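You operate a simulated robot arm through the tools that you are given. There is no shell and no other tool. Be economical: measure what you need, move in short steps, check, and stop when the job is done.

The job below is to be done with a simulated robot arm. You get a single attempt, and the scene is never put back.

JOB
Pack the block marked JOB 5 with the shim that the height gauge calls for.
Fine: set it in the yellow nest, swing the green head over it, away, fit the shim in the pocket and swing the head over again; it must show nought.

It is judged by the outcome, as a careful person would: the job done as asked, and still so three seconds after it is handed in. It fails if anything else is knocked over, pushed out of place, dropped, spilled or broken.

ROBOT AND FRAMES
A 6-joint arm with a two-finger parallel gripper, fixed in place. Base frame: the origin is at the foot of the arm, x ahead of it, y to its left, z up; the work surface is at about z = 0.86. Lengths are in m, angles in rad, forces in N, time in s.
With the tool pointing down near the work surface it reaches from about 0.24 to 0.64 m from the base axis. Its first joint turns from -1.152 to 1.152 rad. Payload 2.7 kg.
The tool frame sits at the grasp point between the pads (the TCP): z along the fingers, y along the line on which they close. The tips reach 0.023 m beyond it. Largest opening 0.094 m; finger width 0.038, thickness 0.01; the body of the gripper, 0.054 by 0.096 m, starts 0.039 m behind the TCP.
Orientation is that of the tool frame in the base frame, as [roll, pitch, yaw] about the fixed x, y, z axes, in that order (R = Rz(yaw) Ry(pitch) Rx(roll)). With the fingers straight down and closing along the base's y, the tool's x points along the base's -x, its y along +y and its z along -z.

CONTROLS
- The arm moves only by the tool drive_tool. Its argument "motion" is a list of rows, each an object (a shift or turn left out is 0, a gripper value left out holds the last) with "linear": the shift along the tool's x, y, z in m, a list of three; "rotation": the turn, a rotation vector about the tool's x, y, z in rad, a list of three. In form: [{"linear": [x, y, z], "rotation": [rx, ry, rz]}, ...]. A call has 1 to 10 rows; each row shifts and turns the commanded pose from where the row before left it, along the tool's axes as they then stand. "fingers" is the closure in counts, from 0 (fully open) to 255 (shut), set as the call begins (left out, the last holds). Rows are played at 5 a second. More than 0.05 m and 0.15 rad between two rows, or a gripper value outside its range, and nothing of the call is played. Where a pose cannot be reached the arm comes as near as it can. A force on the tool above 90 N (or 10 N above the force at the start of the call, whichever is more), or a blocked arm, ends the call early, and 0.2 s more pass. The fingers move at their own pace (about 0.045 m/s each) and stop on an object; they squeeze with about 24 N. The grip force told is the motor's: it shows also when the fingers shut on nothing. Time passes only in rows, and 0.2 s behind the last, so rows that do not move let the fingers close. The reply holds the time, the measured pose of the TCP, the force on the tool along the base axes, the opening and the grip force, in the units named above and with some noise.
- Cameras (640 x 400 px; columns grow to the right, rows downward): "scene" is fixed at [0.0818, -0.4362, 1.4072]; the picture's right is [0.71, -0.71, 0.00], its down [-0.39, -0.39, -0.83] and it looks along [0.59, 0.59, -0.56] (base axes); focal length 214 px, centre (320, 200). "wrist" rides on the gripper at [-0.039, 0, -0.044] in the tool frame; the picture's right is [0.00, -1.00, 0.00], its down [0.97, 0.00, -0.24] and it looks along [0.24, 0.00, 0.97] (tool axes); focal length 218 px, centre (320, 200). There is no depth. A picture from a camera that has moved, and an enlarged one, comes with that camera's place and axes in the base frame and with its lens.
- snapshot(camera): a new picture of that camera. The clock stands still meanwhile.
- close_up(camera, box): a new picture of the part [left, top, right, bottom] of that camera's present view, enlarged. The clock stands still meanwhile.
- job_done(): hands the job in; it is judged then, once.

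Work in short steps. Places have to be worked out from the pictures, the camera data and where the tool is seen: move nearer, look again, correct. Check each grasp and each placing, and mend what went wrong. You have 120 turns and 68 pictures in all, those below and enlarged ones among them. Open the gripper and draw the arm clear of the work before you hand the job in, unless the task says otherwise; then end with one line.

The tools are called after "Emit:" as a command line: name --argument value ..., lists and objects as JSON in quotes. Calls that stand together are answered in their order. drive_tool: Moves the arm, as the interface text tells. Its arguments: {"type":"object","properties":{"motion":{"type":"array","items":{"type":"object","properties":{"linear":{"type":"array","items":{"type":"number"}},"rotation":{"type":"array","items":{"type":"number"}}}}},"fingers":{"type":"number"}},"required":["motion"]} The other tools are called the same way: snapshot (camera) takes a picture; close_up (camera, box) takes an enlarged picture of a part of a camera's view; job_done () hands the job in.

At the start:

```text
t: 0.0
tool_pos: [0.2763, -0.098, 1.3292]
tcp_rot: [3.141, 0.0, -3.14]
wrist_force: [-0.7, 0.9, 0.2]
width: 0.0939
gripper_force: 0.1
```

scene: 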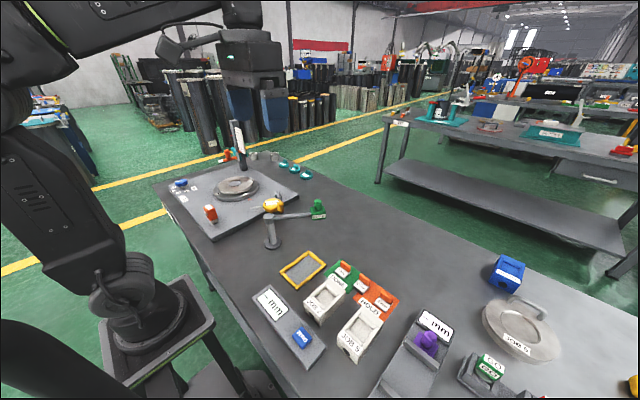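
wrist: 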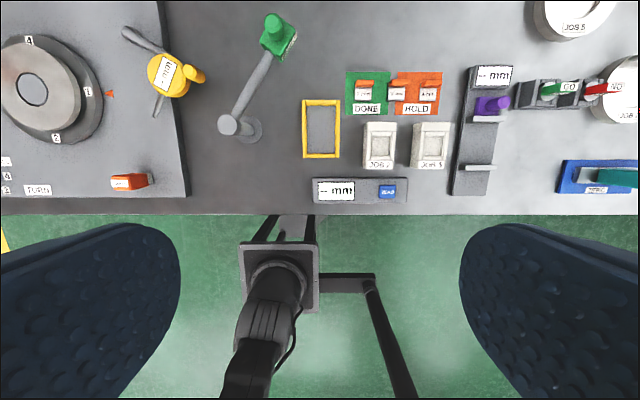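

The start pictures show the yellow nest, the green head on an arm, two white blocks, trays with shims (DONE / HOLD), gauges. I look closer at the layout.

Emit:
close_up --camera "wrist" --box '[200, 0, 520, 210]'

Emit:
close_up --camera "wrist" --box '[440, 0, 640, 210]'

Emit:
close_up --camera "scene" --box '[230, 180, 430, 380]'

Emit:
close_up --camera "wrist" --box '[0, 0, 310, 210]'

Emit:
close_up --camera "scene" --box '[370, 240, 640, 400]'

```text
1.90 times, centred on (360, 105) of wrist
camera zoom: at [0.3153, -0.0977, 1.3741], right [0.0, -1.0, 0.0], down [-0.97, 0.0, 0.24], along [-0.24, 0.0, -0.97], focal length 416 px, centre (244, 381)
```

zoom: 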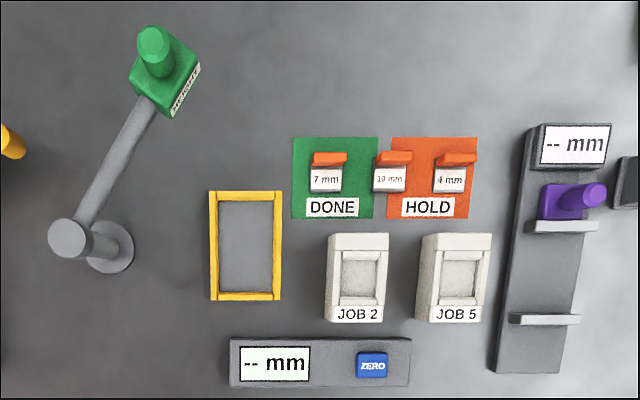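

```text
1.90 times, centred on (540, 105) of wrist
camera zoom: at [0.3153, -0.0977, 1.3741], right [0.0, -1.0, 0.0], down [-0.97, 0.0, 0.24], along [-0.24, 0.0, -0.97], focal length 416 px, centre (-99, 381)
```

zoom: 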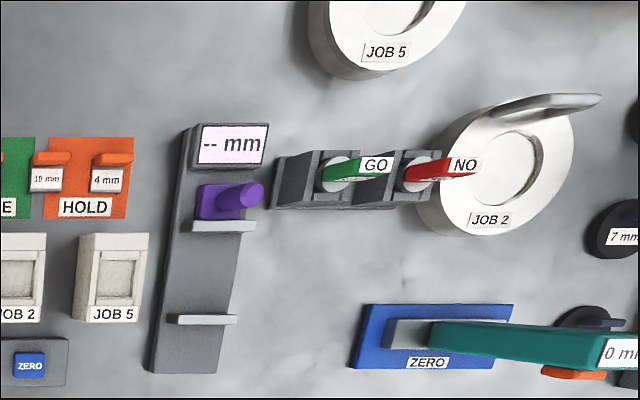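

```text
2.00 times, centred on (330, 280) of scene
camera zoom: at [0.0818, -0.4362, 1.4072], right [0.71, -0.71, 0.0], down [-0.39, -0.39, -0.83], along [0.59, 0.59, -0.56], focal length 429 px, centre (300, 40)
```

zoom: 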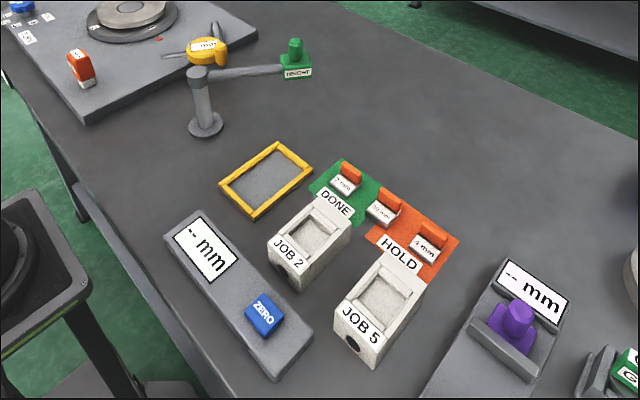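

```text
1.90 times, centred on (155, 105) of wrist
camera zoom: at [0.3153, -0.0977, 1.3741], right [0.0, -1.0, 0.0], down [-0.97, 0.0, 0.24], along [-0.24, 0.0, -0.97], focal length 416 px, centre (634, 381)
```

zoom: 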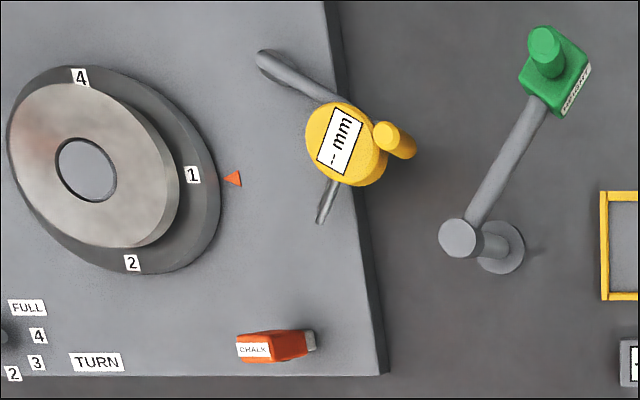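

```text
2.37 times, centred on (505, 320) of scene
camera zoom: at [0.0818, -0.4362, 1.4072], right [0.71, -0.71, 0.0], down [-0.39, -0.39, -0.83], along [0.59, 0.59, -0.56], focal length 508 px, centre (-118, -84)
```

zoom: 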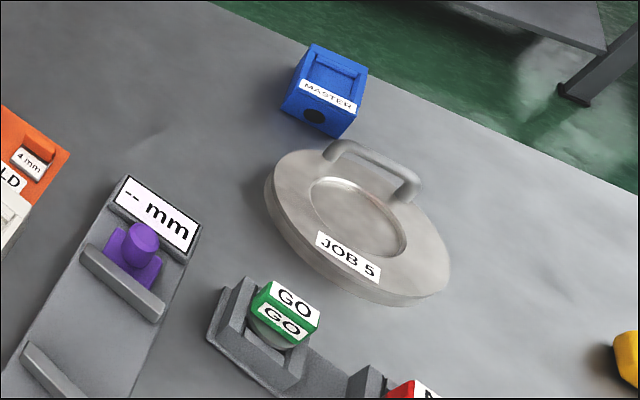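

JOB 5 (white block) sits near (0.315, -0.33), the nest near (0.352, -0.10), the head pivot near (0.351, 0.063). I move above the block for a closer look.

Emit:
drive_tool --motion '[{"linear": [-0.004, -0.029, 0.031]}, {"linear": [-0.004, -0.029, 0.031]}, {"linear": [-0.004, -0.029, 0.031]}, {"linear": [-0.004, -0.029, 0.031]}, {"linear": [-0.004, -0.029, 0.031]}, {"linear": [-0.004, -0.029, 0.031]}, {"linear": [-0.004, -0.029, 0.031]}, {"linear": [-0.004, -0.029, 0.031]}]' --fingers 0

Emit:
snapshot --camera "wrist"

Emit:
snapshot --camera "scene"

```text
t: 1.8
tool_pos: [0.3076, -0.3303, 1.0806]
tcp_rot: [-3.141, 0.0, 3.141]
wrist_force: [-0.5, 0.1, 0.2]
width: 0.0939
gripper_force: 0.1
```

```text
60 pictures are left
camera wrist: at [0.3459, -0.3303, 1.1247], right [0.0, -1.0, 0.0], down [-0.97, 0.0, 0.24], along [-0.24, 0.0, -0.97], focal length 218 px, centre (320, 200)
```

wrist: 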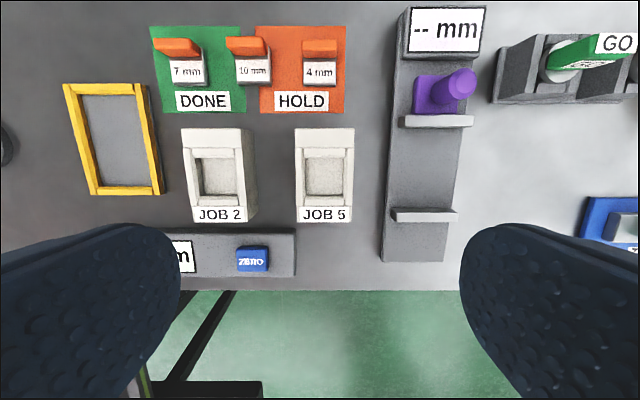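

```text
59 pictures are left
```

scene: 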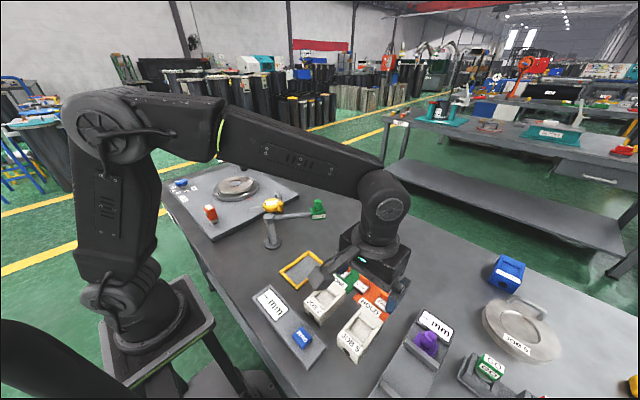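

The block's top is at z≈0.902, centred about (0.323, -0.335), about 0.058 wide in y. I descend part way and check alignment.

Emit:
drive_tool --motion '[{"linear": [-0.005, -0.0015, 0.035]}, {"linear": [-0.005, -0.0015, 0.035]}, {"linear": [-0.005, -0.0015, 0.035]}]'

Emit:
snapshot --camera "wrist"

Emit:
close_up --camera "scene" --box '[260, 220, 460, 380]'

```text
t: 2.6
tool_pos: [0.3232, -0.3344, 0.9761]
tcp_rot: [3.141, 0.001, 3.141]
wrist_force: [-0.3, 0.6, 0.1]
width: 0.0939
gripper_force: 0.0
```

```text
58 pictures are left
camera wrist: at [0.3628, -0.3338, 1.0204], right [0.0, -1.0, 0.0], down [-0.97, 0.0, 0.24], along [-0.24, 0.0, -0.97], focal length 218 px, centre (320, 200)
```

wrist: 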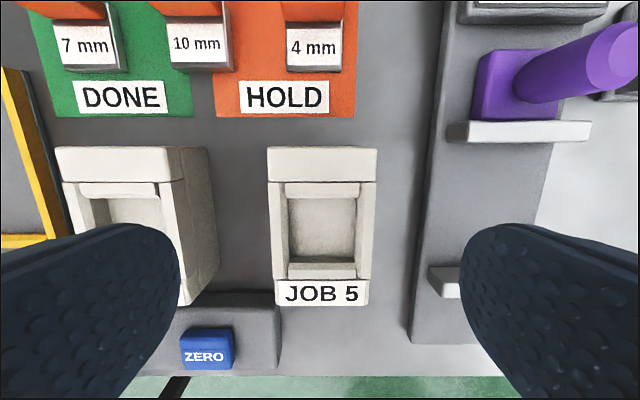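

```text
2.50 times, centred on (360, 300) of scene
camera zoom: at [0.0818, -0.4362, 1.4072], right [0.71, -0.71, 0.0], down [-0.39, -0.39, -0.83], along [0.59, 0.59, -0.56], focal length 536 px, centre (220, -50)
```

zoom: 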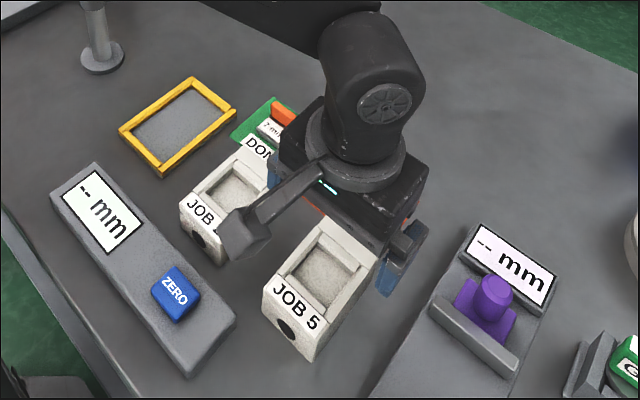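

Aligned well (centre y≈-0.334). Descend to z≈0.903, then close.

Emit:
drive_tool --motion '[{"linear": [0, 0, 0.03]}, {"linear": [0, 0, 0.03]}, {"linear": [0, 0, 0.013]}]'

Emit:
snapshot --camera "wrist"

Emit:
close_up --camera "scene" --box '[260, 220, 460, 380]'

```text
t: 3.4
tool_pos: [0.3237, -0.3352, 0.9028]
tcp_rot: [-3.14, -0.001, -3.141]
wrist_force: [-0.3, -0.1, -0.3]
width: 0.094
gripper_force: 0.1
```

```text
56 pictures are left
camera wrist: at [0.3625, -0.3344, 0.9477], right [0.0, -1.0, 0.0], down [-0.97, 0.0, 0.24], along [-0.24, 0.0, -0.97], focal length 218 px, centre (320, 200)
```

wrist: 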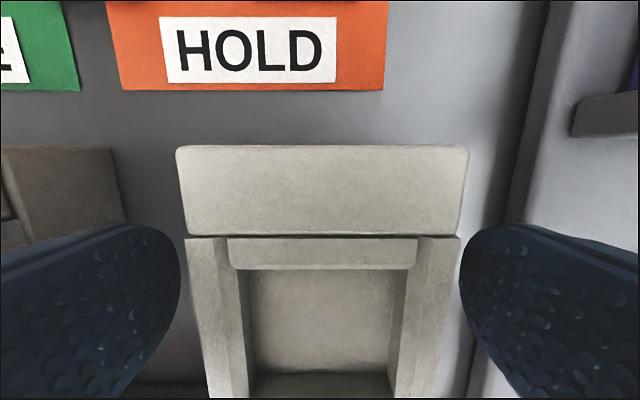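

```text
2.50 times, centred on (360, 300) of scene
camera zoom: at [0.0818, -0.4362, 1.4072], right [0.71, -0.71, 0.0], down [-0.39, -0.39, -0.83], along [0.59, 0.59, -0.56], focal length 536 px, centre (220, -50)
```

zoom: 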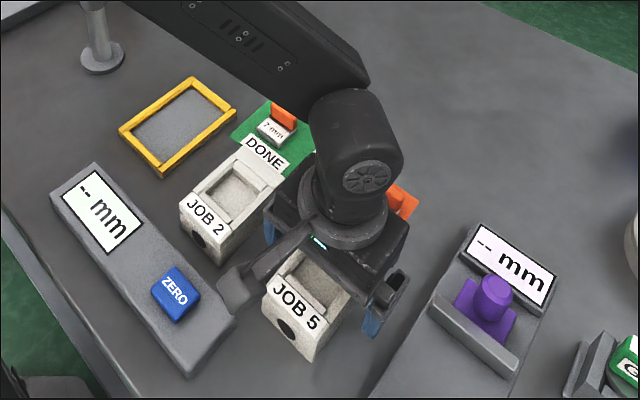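

Block is centred between the fingers. I lower 3 mm more and close.

Emit:
drive_tool --motion '[{"linear": [0, 0, 0.003]}]'

Emit:
drive_tool --motion '[{}, {}, {}, {}, {}]' --fingers 255

Emit:
drive_tool --motion '[{"linear": [0, 0, -0.02]}, {"linear": [0, 0, -0.03]}, {"linear": [0, 0, -0.03]}]'

Emit:
snapshot --camera "wrist"

Emit:
close_up --camera "scene" --box '[260, 220, 460, 380]'

```text
t: 3.8
tool_pos: [0.3232, -0.3333, 0.9009]
tcp_rot: [3.14, 0.001, 3.141]
wrist_force: [1.0, 0.6, 0.3]
width: 0.0942
gripper_force: 0.1
```

```text
t: 5.0
tool_pos: [0.3242, -0.3346, 0.9001]
tcp_rot: [3.141, 0.0, -3.141]
wrist_force: [0.0, -0.4, 0.6]
width: 0.0578
gripper_force: 24.1
```

```text
t: 5.8
tool_pos: [0.3217, -0.335, 0.9797]
tcp_rot: [3.14, 0.0, -3.141]
wrist_force: [-0.4, -0.4, -5.3]
width: 0.0581
gripper_force: 24.5
```

```text
54 pictures are left
camera wrist: at [0.3609, -0.3347, 1.0237], right [0.0, -1.0, 0.0], down [-0.97, 0.0, 0.24], along [-0.24, 0.0, -0.97], focal length 218 px, centre (320, 200)
```

wrist: 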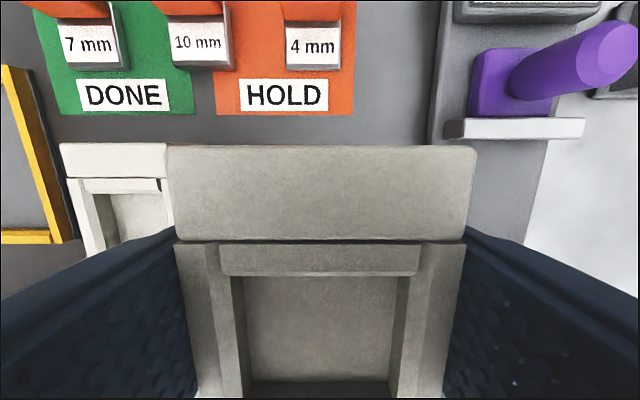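

```text
2.50 times, centred on (360, 300) of scene
camera zoom: at [0.0818, -0.4363, 1.4072], right [0.71, -0.71, 0.0], down [-0.39, -0.39, -0.83], along [0.59, 0.59, -0.56], focal length 536 px, centre (220, -50)
```

zoom: 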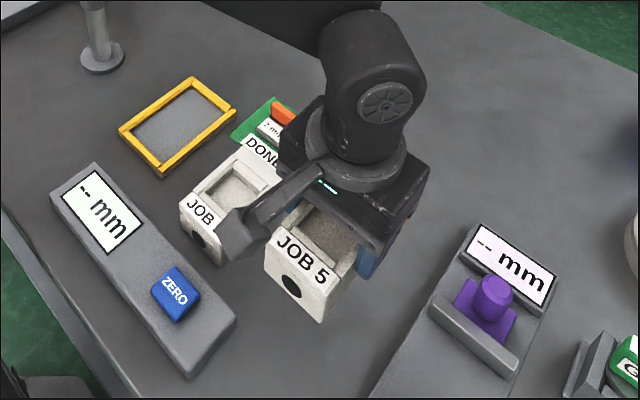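

Block is held (width 0.058, ~0.5 kg). Carry it over the nest (≈(0.348, -0.102)) at a safe height.

Emit:
drive_tool --motion '[{"linear": [-0.0045, 0.0388, -0.0035]}, {"linear": [-0.0045, 0.0388, -0.0035]}, {"linear": [-0.0045, 0.0388, -0.0035]}, {"linear": [-0.0045, 0.0388, -0.0035]}, {"linear": [-0.0045, 0.0388, -0.0035]}, {"linear": [-0.0045, 0.0388, -0.0035]}]'

Emit:
snapshot --camera "wrist"

Emit:
close_up --camera "scene" --box '[210, 160, 410, 320]'

```text
t: 7.2
tool_pos: [0.351, -0.1001, 1.0028]
tcp_rot: [3.141, -0.001, -3.141]
wrist_force: [0.2, 0.4, -4.2]
width: 0.0576
gripper_force: 24.0
```

```text
52 pictures are left
camera wrist: at [0.3898, -0.1004, 1.047], right [0.0, -1.0, 0.0], down [-0.97, 0.0, 0.24], along [-0.24, 0.0, -0.97], focal length 218 px, centre (320, 200)
```

wrist: 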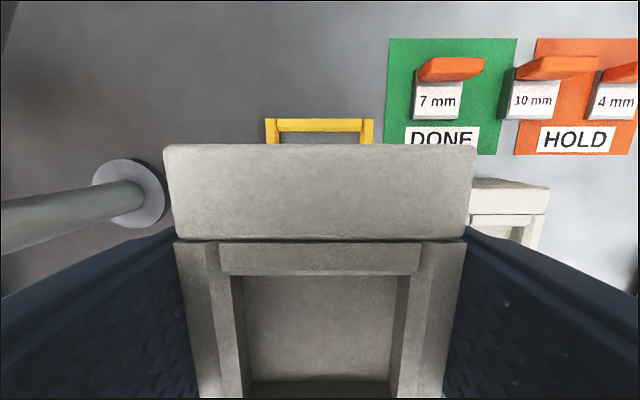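

```text
2.50 times, centred on (310, 240) of scene
camera zoom: at [0.0818, -0.4363, 1.4072], right [0.71, -0.71, 0.0], down [-0.39, -0.39, -0.83], along [0.59, 0.59, -0.56], focal length 536 px, centre (345, 100)
```

zoom: 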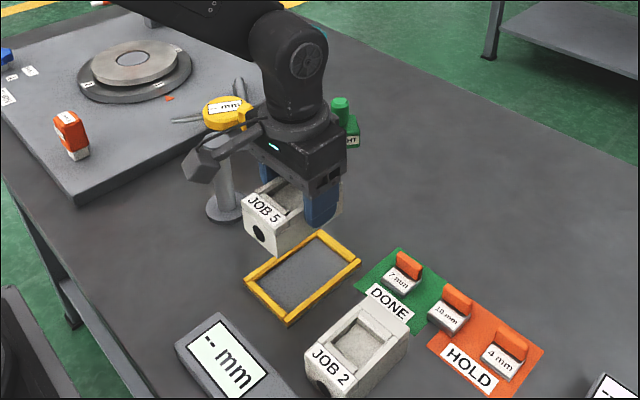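

Block and nest line up in y (both at column 319.5) and x (both ≈0.350). Lower down.

Emit:
drive_tool --motion '[{"linear": [0, -0.0005, 0.035]}, {"linear": [0, 0, 0.035]}, {"linear": [0, 0, 0.02]}]'

Emit:
close_up --camera "scene" --box '[230, 180, 390, 308]'

Emit:
snapshot --camera "wrist"

```text
t: 8.0
tool_pos: [0.3476, -0.1004, 0.9121]
tcp_rot: [3.141, 0.001, -3.14]
wrist_force: [-5.1, 2.0, 19.6]
width: 0.0579
gripper_force: 23.8
```

```text
3.12 times, centred on (310, 244) of scene
camera zoom: at [0.0815, -0.4361, 1.4072], right [0.71, -0.71, 0.0], down [-0.39, -0.39, -0.83], along [0.59, 0.59, -0.56], focal length 670 px, centre (351, 62)
```

zoom: 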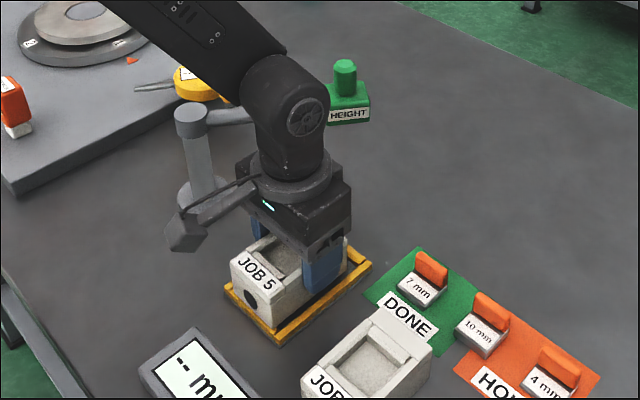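

```text
49 pictures are left
camera wrist: at [0.3873, -0.1002, 0.9565], right [0.0, -1.0, 0.0], down [-0.97, 0.0, 0.24], along [-0.24, 0.0, -0.97], focal length 218 px, centre (320, 200)
```

wrist: 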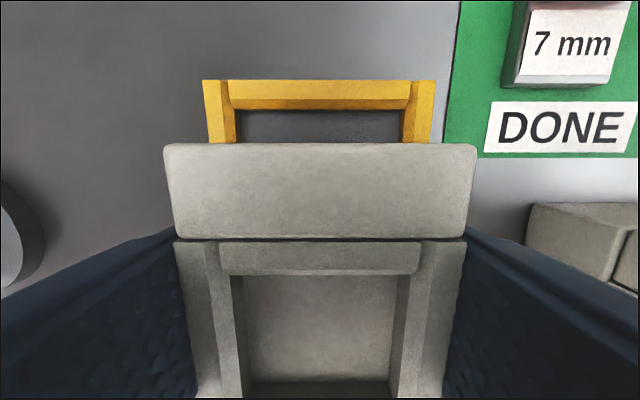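

The block rests on the nest's front bar: its label strip is part of the flat top, so the block is ~0.097 long and its centre is ~9.5 mm behind the TCP. I lift, shift +x 10.5 mm, and lower again.

Emit:
drive_tool --motion '[{"linear": [0, 0, -0.012]}, {"linear": [-0.0105, 0, 0]}, {}]'

Emit:
close_up --camera "scene" --box '[260, 220, 360, 300]'

Emit:
snapshot --camera "wrist"

```text
t: 8.8
tool_pos: [0.3604, -0.103, 0.925]
tcp_rot: [-3.141, 0.0, -3.14]
wrist_force: [0.5, -0.6, -4.1]
width: 0.0581
gripper_force: 24.5
```

```text
5.00 times, centred on (310, 260) of scene
camera zoom: at [0.0818, -0.4362, 1.4072], right [0.71, -0.71, 0.0], down [-0.39, -0.39, -0.83], along [0.59, 0.59, -0.56], focal length 1072 px, centre (370, -100)
```

zoom: 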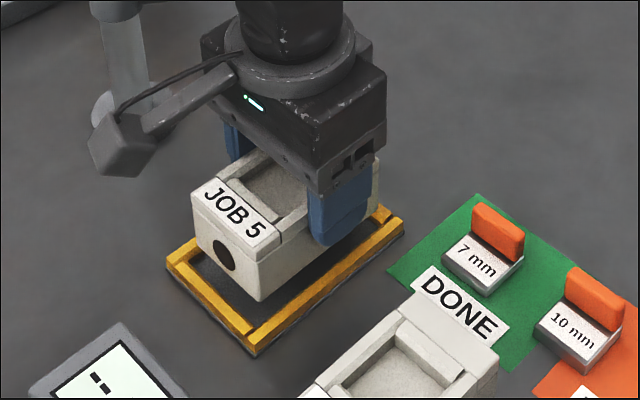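

```text
47 pictures are left
camera wrist: at [0.3988, -0.1017, 0.9686], right [0.0, -1.0, 0.0], down [-0.97, 0.0, 0.24], along [-0.24, 0.0, -0.97], focal length 218 px, centre (320, 200)
```

wrist: 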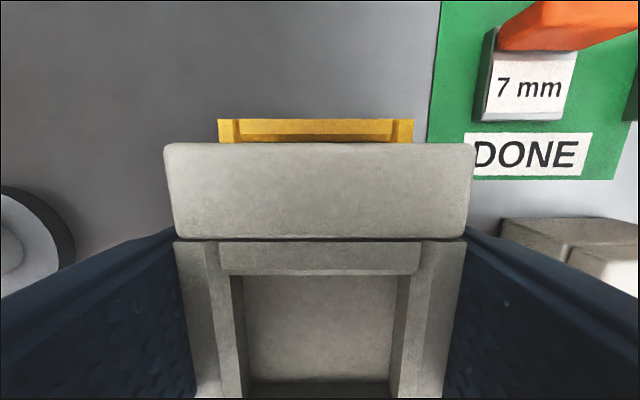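

Now it sits inside the frame. Lower gently until contact.

Emit:
drive_tool --motion '[{"linear": [0, 0.001, 0.012]}, {"linear": [0, 0, 0.006]}, {"linear": [0, 0, 0.004]}, {}]'

Emit:
close_up --camera "scene" --box '[260, 220, 360, 300]'

```text
t: 9.8
tool_pos: [0.3621, -0.1015, 0.9038]
tcp_rot: [3.141, 0.005, 3.141]
wrist_force: [-2.0, 1.7, 18.9]
width: 0.0579
gripper_force: 23.6
```

```text
5.00 times, centred on (310, 260) of scene
camera zoom: at [0.0815, -0.4361, 1.4072], right [0.71, -0.71, 0.0], down [-0.39, -0.39, -0.83], along [0.59, 0.59, -0.56], focal length 1072 px, centre (370, -100)
```

zoom: 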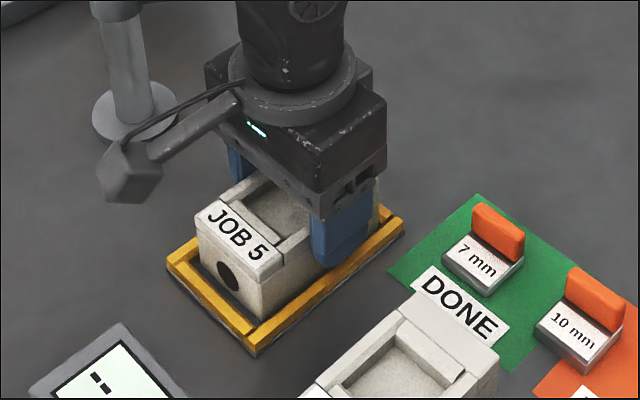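

It is down on the nest floor. Release and rise.

Emit:
drive_tool --motion '[{}, {}, {}, {}]' --fingers 0

Emit:
drive_tool --motion '[{"linear": [0, 0, -0.03]}, {"linear": [0, 0, -0.045]}, {"linear": [0.04, -0.0, -0.03]}, {"linear": [0.0, -0.0, -0.03]}]'

Emit:
close_up --camera "scene" --box '[240, 180, 400, 308]'

Emit:
snapshot --camera "wrist"

```text
t: 10.8
tool_pos: [0.3603, -0.1018, 0.9033]
tcp_rot: [3.141, 0.0, 3.141]
wrist_force: [0.3, 0.0, 0.2]
width: 0.0939
gripper_force: 0.0
```

```text
t: 11.8
tool_pos: [0.3224, -0.1007, 1.0365]
tcp_rot: [-3.141, -0.001, 3.141]
wrist_force: [-1.2, 0.2, 0.0]
width: 0.0938
gripper_force: 0.0
```

```text
3.12 times, centred on (320, 244) of scene
camera zoom: at [0.0818, -0.4362, 1.4072], right [0.71, -0.71, 0.0], down [-0.39, -0.39, -0.83], along [0.59, 0.59, -0.56], focal length 670 px, centre (320, 62)
```

zoom: 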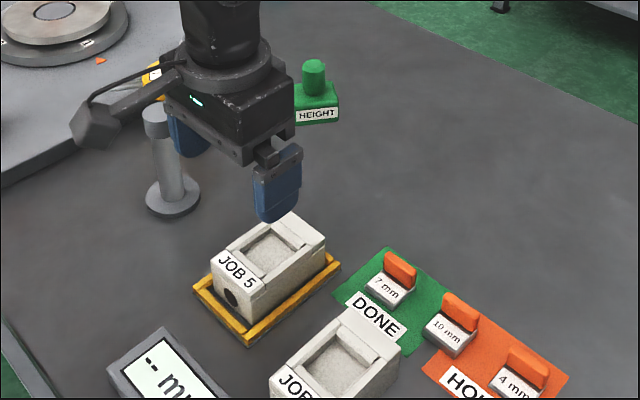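

```text
44 pictures are left
camera wrist: at [0.3609, -0.1001, 1.0818], right [0.0, -1.0, 0.0], down [-0.97, 0.0, 0.24], along [-0.24, 0.0, -0.97], focal length 218 px, centre (320, 200)
```

wrist: 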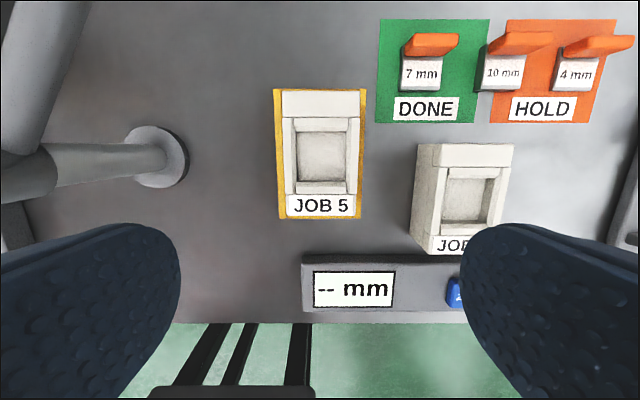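

JOB 5 sits well in the nest. Now the head: body around (0.48, -0.03), z 0.955–0.985, knob up to ~1.025. I rise and move above it to see better.

Emit:
drive_tool --motion '[{"linear": [0, 0, -0.045]}, {"linear": [0, 0, -0.045]}, {"linear": [-0.035, 0.018, 0]}, {"linear": [-0.035, 0.018, 0]}, {"linear": [-0.035, 0.018, 0]}, {"linear": [-0.035, 0.018, 0]}]'

Emit:
snapshot --camera "wrist"

Emit:
close_up --camera "scene" --box '[240, 130, 400, 258]'

```text
t: 13.2
tool_pos: [0.4603, -0.0277, 1.1256]
tcp_rot: [3.14, -0.001, -3.141]
wrist_force: [-0.2, -0.1, 0.5]
width: 0.0941
gripper_force: 0.1
```

```text
43 pictures are left
camera wrist: at [0.4998, -0.028, 1.1707], right [0.0, -1.0, 0.0], down [-0.97, 0.0, 0.24], along [-0.24, 0.0, -0.97], focal length 218 px, centre (320, 200)
```

wrist: 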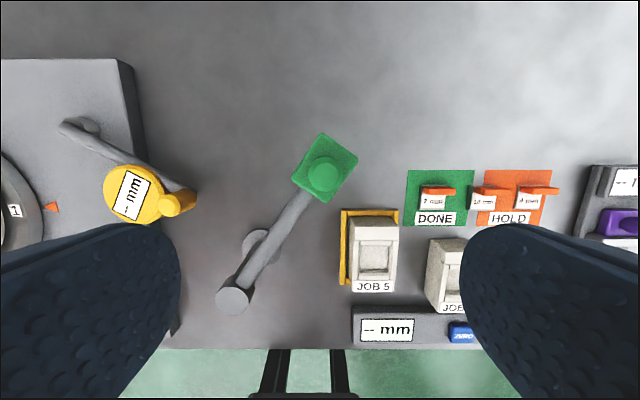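

```text
3.12 times, centred on (320, 194) of scene
camera zoom: at [0.0818, -0.4362, 1.4072], right [0.71, -0.71, 0.0], down [-0.39, -0.39, -0.83], along [0.59, 0.59, -0.56], focal length 670 px, centre (320, 219)
```

zoom: 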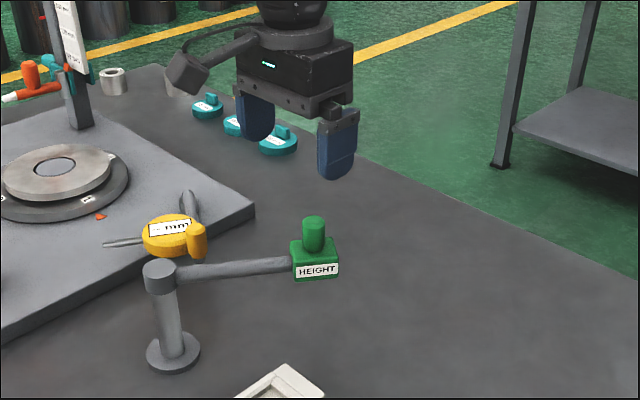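

Knob is at about (0.483, -0.0305), top z≈1.02; pivot ≈(0.349, 0.063), arm radius ≈0.163. Move over the knob and check.

Emit:
drive_tool --motion '[{"linear": [-0.0225, -0.002, 0.03]}, {"linear": [0, 0, 0.035]}, {}]' --fingers 60

Emit:
snapshot --camera "wrist"

Emit:
close_up --camera "scene" --box '[260, 150, 380, 246]'

```text
t: 14.0
tool_pos: [0.4838, -0.0311, 1.061]
tcp_rot: [3.141, 0.001, 3.141]
wrist_force: [-0.3, -0.1, 0.2]
width: 0.0719
gripper_force: 0.0
```

```text
41 pictures are left
camera wrist: at [0.5222, -0.0317, 1.1051], right [0.0, -1.0, 0.0], down [-0.97, 0.0, 0.24], along [-0.24, 0.0, -0.97], focal length 218 px, centre (320, 200)
```

wrist: 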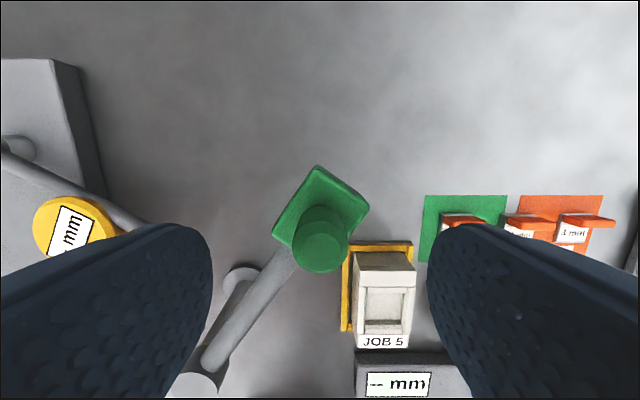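

```text
4.17 times, centred on (320, 198) of scene
camera zoom: at [0.0818, -0.4362, 1.4072], right [0.71, -0.71, 0.0], down [-0.39, -0.39, -0.83], along [0.59, 0.59, -0.56], focal length 894 px, centre (320, 208)
```

zoom: 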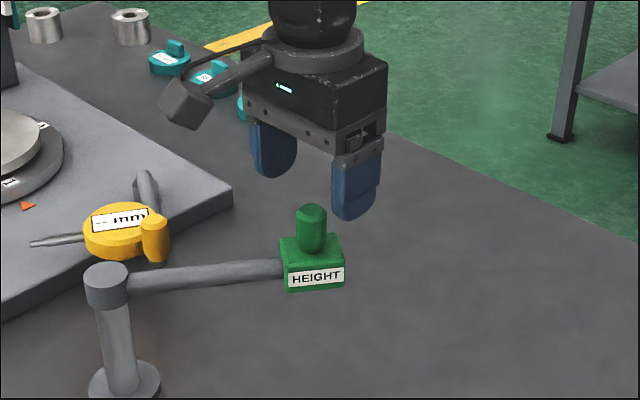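

Aligned within 2 mm. Lower so tips stay just over the body, then close on the knob.

Emit:
drive_tool --motion '[{"linear": [0.001, -0.001, 0.025]}, {"linear": [0.001, 0, 0.018]}]'

Emit:
close_up --camera "scene" --box '[280, 166, 360, 230]'

```text
t: 14.6
tool_pos: [0.4822, -0.0318, 1.0176]
tcp_rot: [3.141, 0.0, 3.142]
wrist_force: [1.0, 0.3, 0.0]
width: 0.0719
gripper_force: 0.0
```

```text
6.25 times, centred on (320, 198) of scene
camera zoom: at [0.0818, -0.4362, 1.4072], right [0.71, -0.71, 0.0], down [-0.39, -0.39, -0.83], along [0.59, 0.59, -0.56], focal length 1340 px, centre (320, 212)
```

zoom: 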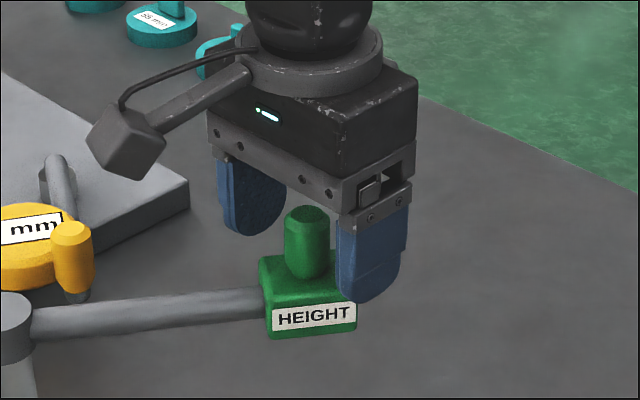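

Fingers straddle the knob, clear of the body. Close, then swing along the arc.

Emit:
drive_tool --motion '[{}, {}, {}, {}, {}]' --fingers 255

Emit:
drive_tool --motion '[{"linear": [0.01074, -0.01375, 0], "rotation": [0, 0, 0.1069]}, {"linear": [0.01074, -0.01375, 0], "rotation": [0, 0, 0.1069]}, {"linear": [0.01074, -0.01375, 0], "rotation": [0, 0, 0.1069]}, {"linear": [0.01074, -0.01375, 0], "rotation": [0, 0, 0.1069]}]'

Emit:
snapshot --camera "scene"

```text
t: 15.8
tool_pos: [0.4831, -0.0325, 1.018]
tcp_rot: [-3.141, 0.0, -3.141]
wrist_force: [-1.9, 1.3, -0.8]
width: 0.0234
gripper_force: 44.6
```

```text
t: 16.8
tool_pos: [0.4309, -0.0802, 1.0189]
tcp_rot: [-3.141, 0.003, 2.714]
wrist_force: [3.7, -6.2, -4.4]
width: 0.0232
gripper_force: 45.1
```

```text
38 pictures are left
```

scene: 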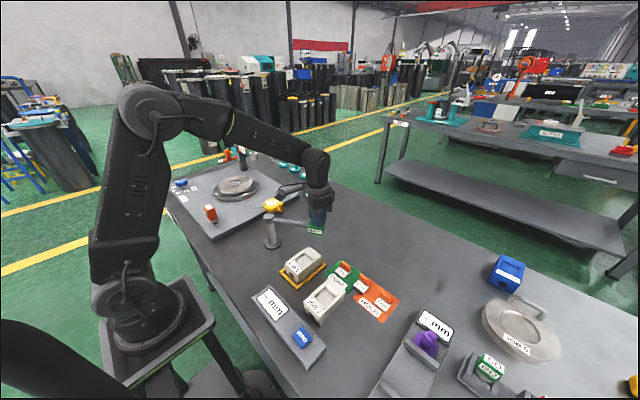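

Swing works, forces are small. Continue the arc to over the block.

Emit:
drive_tool --motion '[{"linear": [0.01074, -0.01375, 0], "rotation": [0, 0, 0.1069]}, {"linear": [0.01074, -0.01375, 0], "rotation": [0, 0, 0.1069]}, {"linear": [0.01074, -0.01375, 0], "rotation": [0, 0, 0.1069]}, {"linear": [0.01074, -0.01375, 0], "rotation": [0, 0, 0.1069]}, {"linear": [0.01074, -0.01375, 0], "rotation": [0, 0, 0.1069]}, {}]'

Emit:
close_up --camera "scene" --box '[240, 220, 400, 348]'

```text
t: 18.2
tool_pos: [0.3504, -0.1027, 1.0184]
tcp_rot: [3.135, 0.002, 2.18]
wrist_force: [29.2, 0.9, -19.8]
width: 0.0234
gripper_force: 45.3
```

```text
3.12 times, centred on (320, 284) of scene
camera zoom: at [0.0829, -0.4362, 1.4071], right [0.71, -0.71, 0.0], down [-0.39, -0.39, -0.83], along [0.59, 0.59, -0.56], focal length 670 px, centre (320, -62)
```

zoom: 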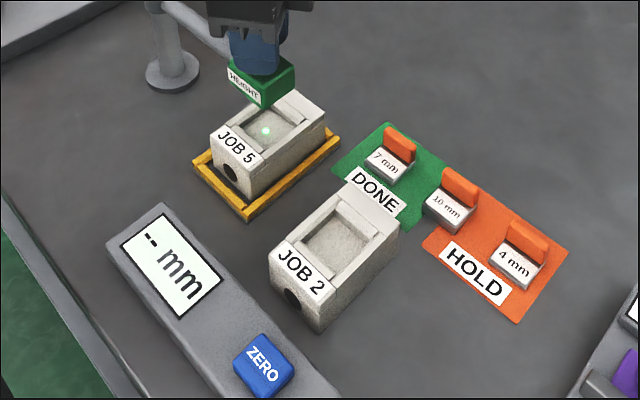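

A green spot now falls in the pocket and the arm seems to be at its stop (29 N in x). The display may need the head at rest; I release gently and look.

Emit:
drive_tool --motion '[{}, {}, {}, {}]' --fingers 150

Emit:
close_up --camera "scene" --box '[240, 220, 400, 348]'

```text
t: 19.2
tool_pos: [0.3484, -0.1025, 1.0194]
tcp_rot: [-3.141, -0.001, 2.181]
wrist_force: [0.5, 0.4, 0.9]
width: 0.0385
gripper_force: 0.0
```

```text
3.12 times, centred on (320, 284) of scene
camera zoom: at [0.0818, -0.4362, 1.4072], right [0.71, -0.71, 0.0], down [-0.39, -0.39, -0.83], along [0.59, 0.59, -0.56], focal length 670 px, centre (320, -62)
```

zoom: 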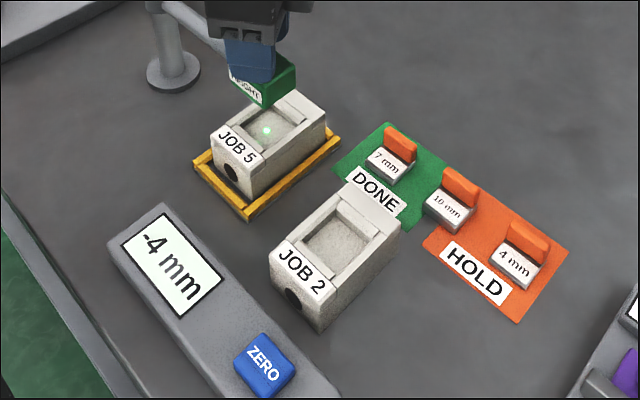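

The gauge reads -4 mm, so the 4 mm shim is called for. I regrip the knob and swing the head back away.

Emit:
drive_tool --motion '[{}, {}, {}]' --fingers 255

Emit:
drive_tool --motion '[{"linear": [-0.00921, 0.01482, 0], "rotation": [0, 0, -0.1069]}, {"linear": [-0.00921, 0.01482, 0], "rotation": [0, 0, -0.1069]}, {"linear": [-0.00921, 0.01482, 0], "rotation": [0, 0, -0.1069]}, {"linear": [-0.00921, 0.01482, 0], "rotation": [0, 0, -0.1069]}, {"linear": [-0.00921, 0.01482, 0], "rotation": [0, 0, -0.1069]}, {"linear": [-0.00921, 0.01482, 0], "rotation": [0, 0, -0.1069]}, {"linear": [-0.00921, 0.01482, 0], "rotation": [0, 0, -0.1069]}, {"linear": [-0.00921, 0.01482, 0], "rotation": [0, 0, -0.1069]}, {"linear": [-0.00921, 0.01482, 0], "rotation": [0, 0, -0.1069]}]'

Emit:
drive_tool --motion '[{}, {}, {}, {}]' --fingers 60

Emit:
drive_tool --motion '[{"linear": [0, 0, -0.04]}, {"linear": [0, 0, -0.04]}]'

Emit:
snapshot --camera "scene"

```text
t: 20.0
tool_pos: [0.3493, -0.1009, 1.0184]
tcp_rot: [3.137, 0.002, 2.178]
wrist_force: [23.9, 20.3, -8.8]
width: 0.0238
gripper_force: 45.2
```

```text
t: 22.0
tool_pos: [0.4807, -0.032, 1.0173]
tcp_rot: [-3.139, -0.001, -3.138]
wrist_force: [-9.7, 6.4, -5.0]
width: 0.0235
gripper_force: 45.4
```

```text
t: 23.0
tool_pos: [0.4807, -0.0337, 1.0185]
tcp_rot: [3.141, -0.001, -3.141]
wrist_force: [-0.4, 0.0, -0.3]
width: 0.0719
gripper_force: 0.0
```

```text
t: 23.6
tool_pos: [0.4801, -0.0326, 1.0989]
tcp_rot: [-3.14, -0.001, 3.142]
wrist_force: [0.0, 0.3, -0.2]
width: 0.0722
gripper_force: 0.0
```

```text
35 pictures are left
```

scene: 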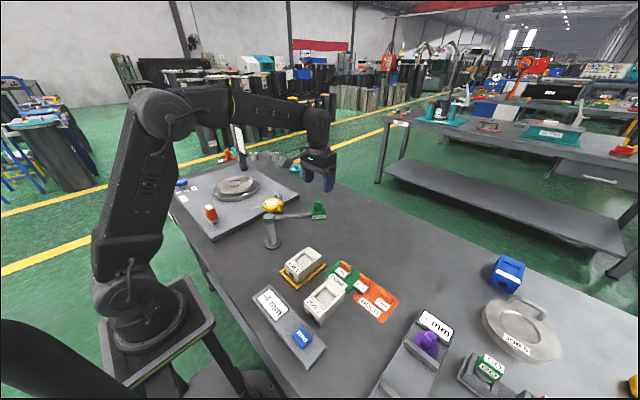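

Head is back at its starting place. Now go over the 4 mm shim for a look.

Emit:
drive_tool --motion '[{"linear": [0.0115, -0.0432, 0]}, {"linear": [0.0115, -0.0432, 0]}, {"linear": [0.0115, -0.0432, 0]}, {"linear": [0.0115, -0.0432, 0]}, {"linear": [0.0115, -0.0432, 0]}, {"linear": [0.0115, -0.0432, 0]}, {"linear": [0.0115, -0.0432, 0]}, {"linear": [0, 0, 0.04]}]' --fingers 0

Emit:
snapshot --camera "wrist"

Emit:
close_up --camera "scene" --box '[320, 240, 420, 320]'

```text
t: 25.4
tool_pos: [0.402, -0.3367, 1.0601]
tcp_rot: [-3.14, 0.001, 3.141]
wrist_force: [0.1, -0.3, 0.1]
width: 0.0942
gripper_force: 0.0
```

```text
34 pictures are left
camera wrist: at [0.4411, -0.3361, 1.1032], right [0.0, -1.0, 0.0], down [-0.97, 0.0, 0.24], along [-0.24, 0.0, -0.97], focal length 218 px, centre (320, 200)
```

wrist: 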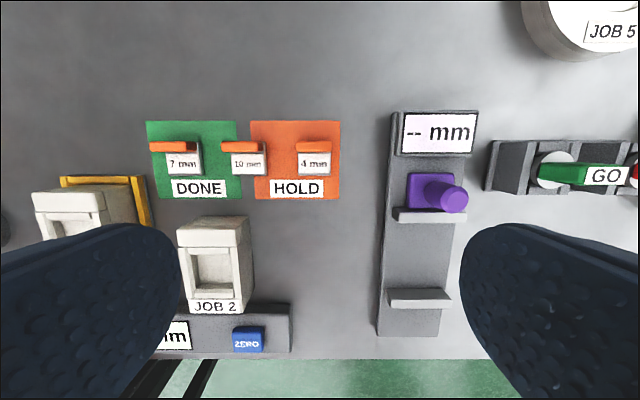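

```text
5.00 times, centred on (370, 280) of scene
camera zoom: at [0.0818, -0.4363, 1.4072], right [0.71, -0.71, 0.0], down [-0.39, -0.39, -0.83], along [0.59, 0.59, -0.56], focal length 1072 px, centre (70, -200)
```

zoom: 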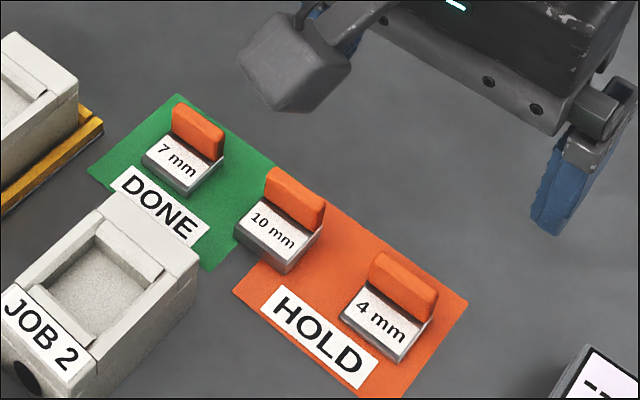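

The tabs are wide in y and thin in x, so I turn the tool 90° (clockwise) to close along x on the tab at about (0.44, -0.331).

Emit:
drive_tool --motion '[{"rotation": [0, 0, 0.145]}, {"rotation": [0, 0, 0.145]}, {"rotation": [0, 0, 0.145]}, {"rotation": [0, 0, 0.145]}, {"rotation": [0, 0, 0.145]}, {"rotation": [0, 0, 0.145]}, {"rotation": [0, 0, 0.145]}, {"rotation": [0, 0, 0.145]}, {"rotation": [0, 0, 0.145]}, {"rotation": [0, 0, 0.145]}]'

Emit:
drive_tool --motion '[{"rotation": [0, 0, 0.1208]}, {"linear": [0.005, 0.038, 0]}, {"linear": [0, 0, 0.045]}, {"linear": [0, 0, 0.03]}, {}]' --fingers 100

Emit:
snapshot --camera "wrist"

Emit:
close_up --camera "scene" --box '[320, 240, 420, 320]'

```text
t: 27.6
tool_pos: [0.4015, -0.3357, 1.0591]
tcp_rot: [-3.141, -0.001, 1.688]
wrist_force: [-0.1, -0.2, -0.1]
width: 0.0939
gripper_force: 0.0
```

```text
t: 28.8
tool_pos: [0.4381, -0.3293, 0.9836]
tcp_rot: [3.139, -0.001, 1.573]
wrist_force: [0.6, -0.3, -0.8]
width: 0.0573
gripper_force: 0.1
```

```text
32 pictures are left
camera wrist: at [0.4379, -0.3685, 1.0273], right [-1.0, 0.0, 0.0], down [0.0, 0.97, 0.24], along [0.0, 0.24, -0.97], focal length 218 px, centre (320, 200)
```

wrist: 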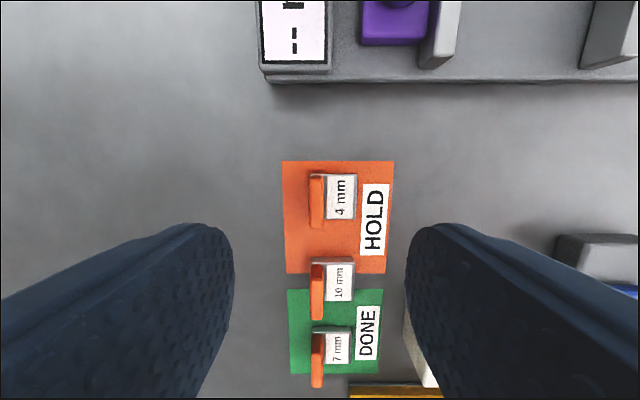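

```text
5.00 times, centred on (370, 280) of scene
camera zoom: at [0.0818, -0.4362, 1.4072], right [0.71, -0.71, 0.0], down [-0.39, -0.39, -0.83], along [0.59, 0.59, -0.56], focal length 1072 px, centre (70, -200)
```

zoom: 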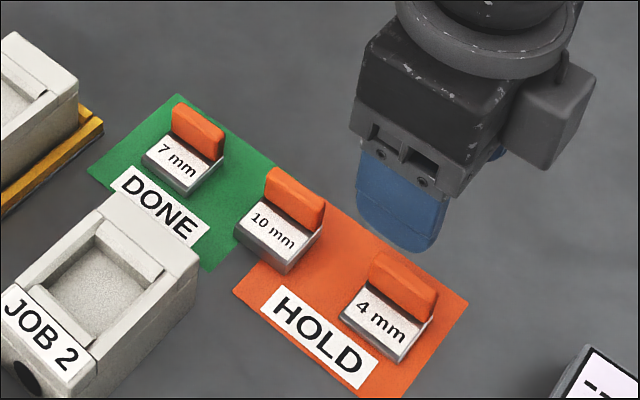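

Tab centre is at about (0.4405, -0.332), top z≈0.892. Correct and descend so the tips take the upper ~15 mm of the tab.

Emit:
drive_tool --motion '[{"linear": [-0.002, 0.002, 0.03]}, {"linear": [0, 0, 0.03]}, {"linear": [0, 0, 0.022]}, {}]'

Emit:
snapshot --camera "wrist"

Emit:
close_up --camera "scene" --box '[350, 250, 430, 314]'

```text
t: 29.8
tool_pos: [0.4429, -0.3312, 0.902]
tcp_rot: [3.141, 0.0, 1.571]
wrist_force: [0.1, 0.5, -0.1]
width: 0.0574
gripper_force: 0.0
```

```text
30 pictures are left
camera wrist: at [0.4414, -0.371, 0.9463], right [-1.0, 0.0, 0.0], down [0.0, 0.97, 0.24], along [0.0, 0.24, -0.97], focal length 218 px, centre (320, 200)
```

wrist: 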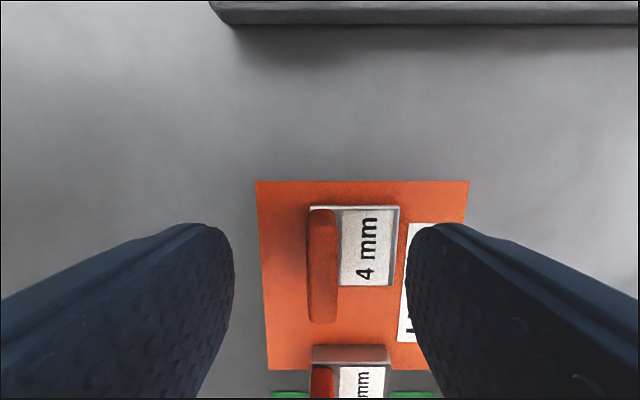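

```text
6.25 times, centred on (390, 282) of scene
camera zoom: at [0.0818, -0.4362, 1.4072], right [0.71, -0.71, 0.0], down [-0.39, -0.39, -0.83], along [0.59, 0.59, -0.56], focal length 1340 px, centre (-118, -312)
```

zoom: 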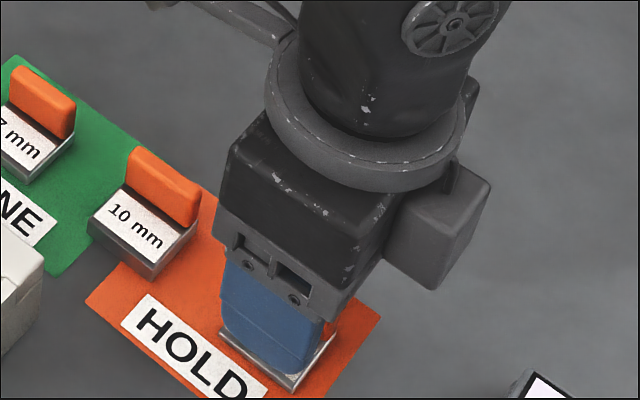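

Tab lies between the pads. Shift 2 mm in -y, close, and lift.

Emit:
drive_tool --motion '[{"linear": [-0.002, 0, 0.001]}]'

Emit:
drive_tool --motion '[{}, {}, {}, {}, {}]' --fingers 255

Emit:
drive_tool --motion '[{"linear": [0, 0, -0.02]}, {"linear": [0, 0, -0.04]}, {"linear": [0, 0, -0.04]}]'

Emit:
snapshot --camera "wrist"

Emit:
close_up --camera "scene" --box '[330, 200, 430, 280]'

```text
t: 30.2
tool_pos: [0.4425, -0.333, 0.9005]
tcp_rot: [3.14, -0.001, 1.569]
wrist_force: [-0.5, -0.2, 0.1]
width: 0.0574
gripper_force: 0.0
```

```text
t: 31.4
tool_pos: [0.4417, -0.3344, 0.9013]
tcp_rot: [3.14, 0.001, 1.57]
wrist_force: [0.3, -0.4, -0.6]
width: 0.0092
gripper_force: 24.3
```

```text
t: 32.2
tool_pos: [0.4413, -0.3327, 1.0002]
tcp_rot: [3.141, 0.0, 1.571]
wrist_force: [1.0, 0.1, -0.3]
width: 0.0093
gripper_force: 23.9
```

```text
28 pictures are left
camera wrist: at [0.4417, -0.372, 1.0448], right [-1.0, 0.0, 0.0], down [0.0, 0.97, 0.24], along [0.0, 0.24, -0.97], focal length 218 px, centre (320, 200)
```

wrist: 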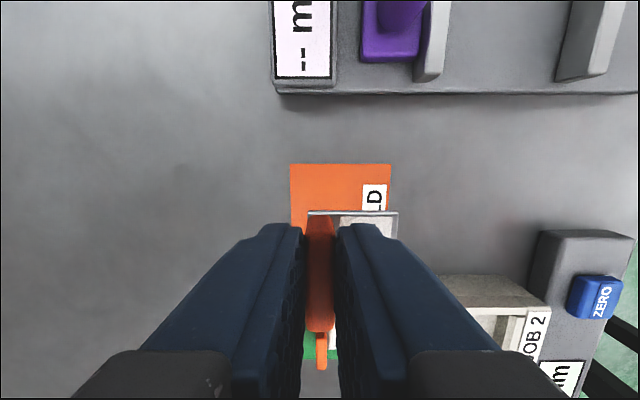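

```text
5.00 times, centred on (380, 240) of scene
camera zoom: at [0.0818, -0.4362, 1.4072], right [0.71, -0.71, 0.0], down [-0.39, -0.39, -0.83], along [0.59, 0.59, -0.56], focal length 1072 px, centre (20, 0)
```

zoom: 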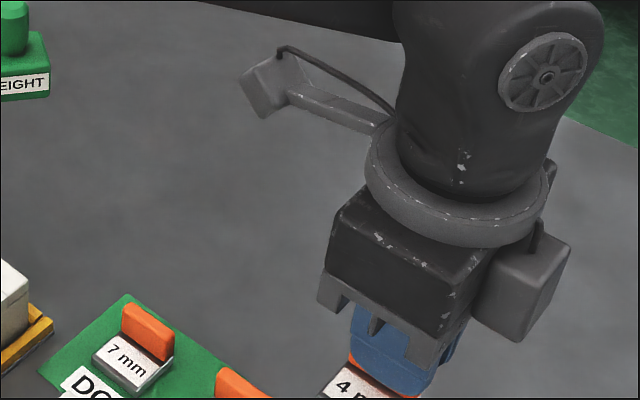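

Shim held (9 mm tab). Plate centre is ≈12 mm in -x from the TCP. Pocket centre ≈(0.352, -0.1005), so TCP goes to (0.3644, -0.1005).

Emit:
drive_tool --motion '[{"linear": [0.0387, -0.0128, 0]}, {"linear": [0.0387, -0.0128, 0]}, {"linear": [0.0387, -0.0128, 0]}, {"linear": [0.0387, -0.0128, 0]}, {"linear": [0.0387, -0.0128, 0]}, {"linear": [0.0387, -0.0128, 0]}, {}]'

Emit:
snapshot --camera "wrist"

Emit:
close_up --camera "scene" --box '[260, 205, 360, 285]'

```text
t: 33.8
tool_pos: [0.3627, -0.1021, 0.999]
tcp_rot: [-3.141, 0.0, 1.568]
wrist_force: [0.4, -0.4, -0.6]
width: 0.009
gripper_force: 24.4
```

```text
26 pictures are left
camera wrist: at [0.3623, -0.1414, 1.0431], right [-1.0, 0.0, 0.0], down [0.0, 0.97, 0.24], along [0.0, 0.24, -0.97], focal length 218 px, centre (320, 200)
```

wrist: 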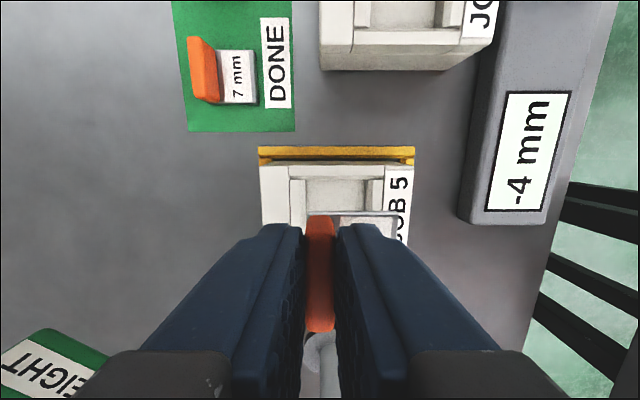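

```text
5.00 times, centred on (310, 245) of scene
camera zoom: at [0.0818, -0.4362, 1.4072], right [0.71, -0.71, 0.0], down [-0.39, -0.39, -0.83], along [0.59, 0.59, -0.56], focal length 1072 px, centre (370, -25)
```

zoom: 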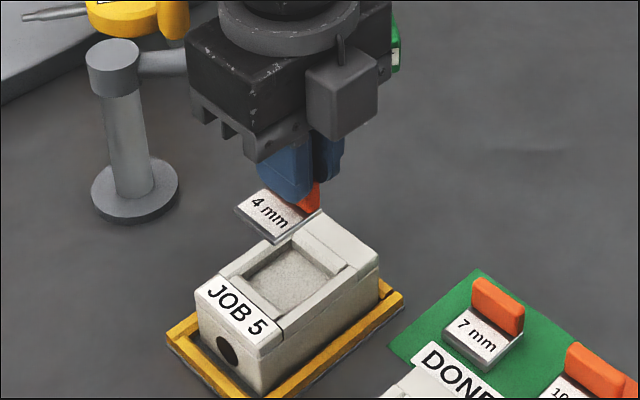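

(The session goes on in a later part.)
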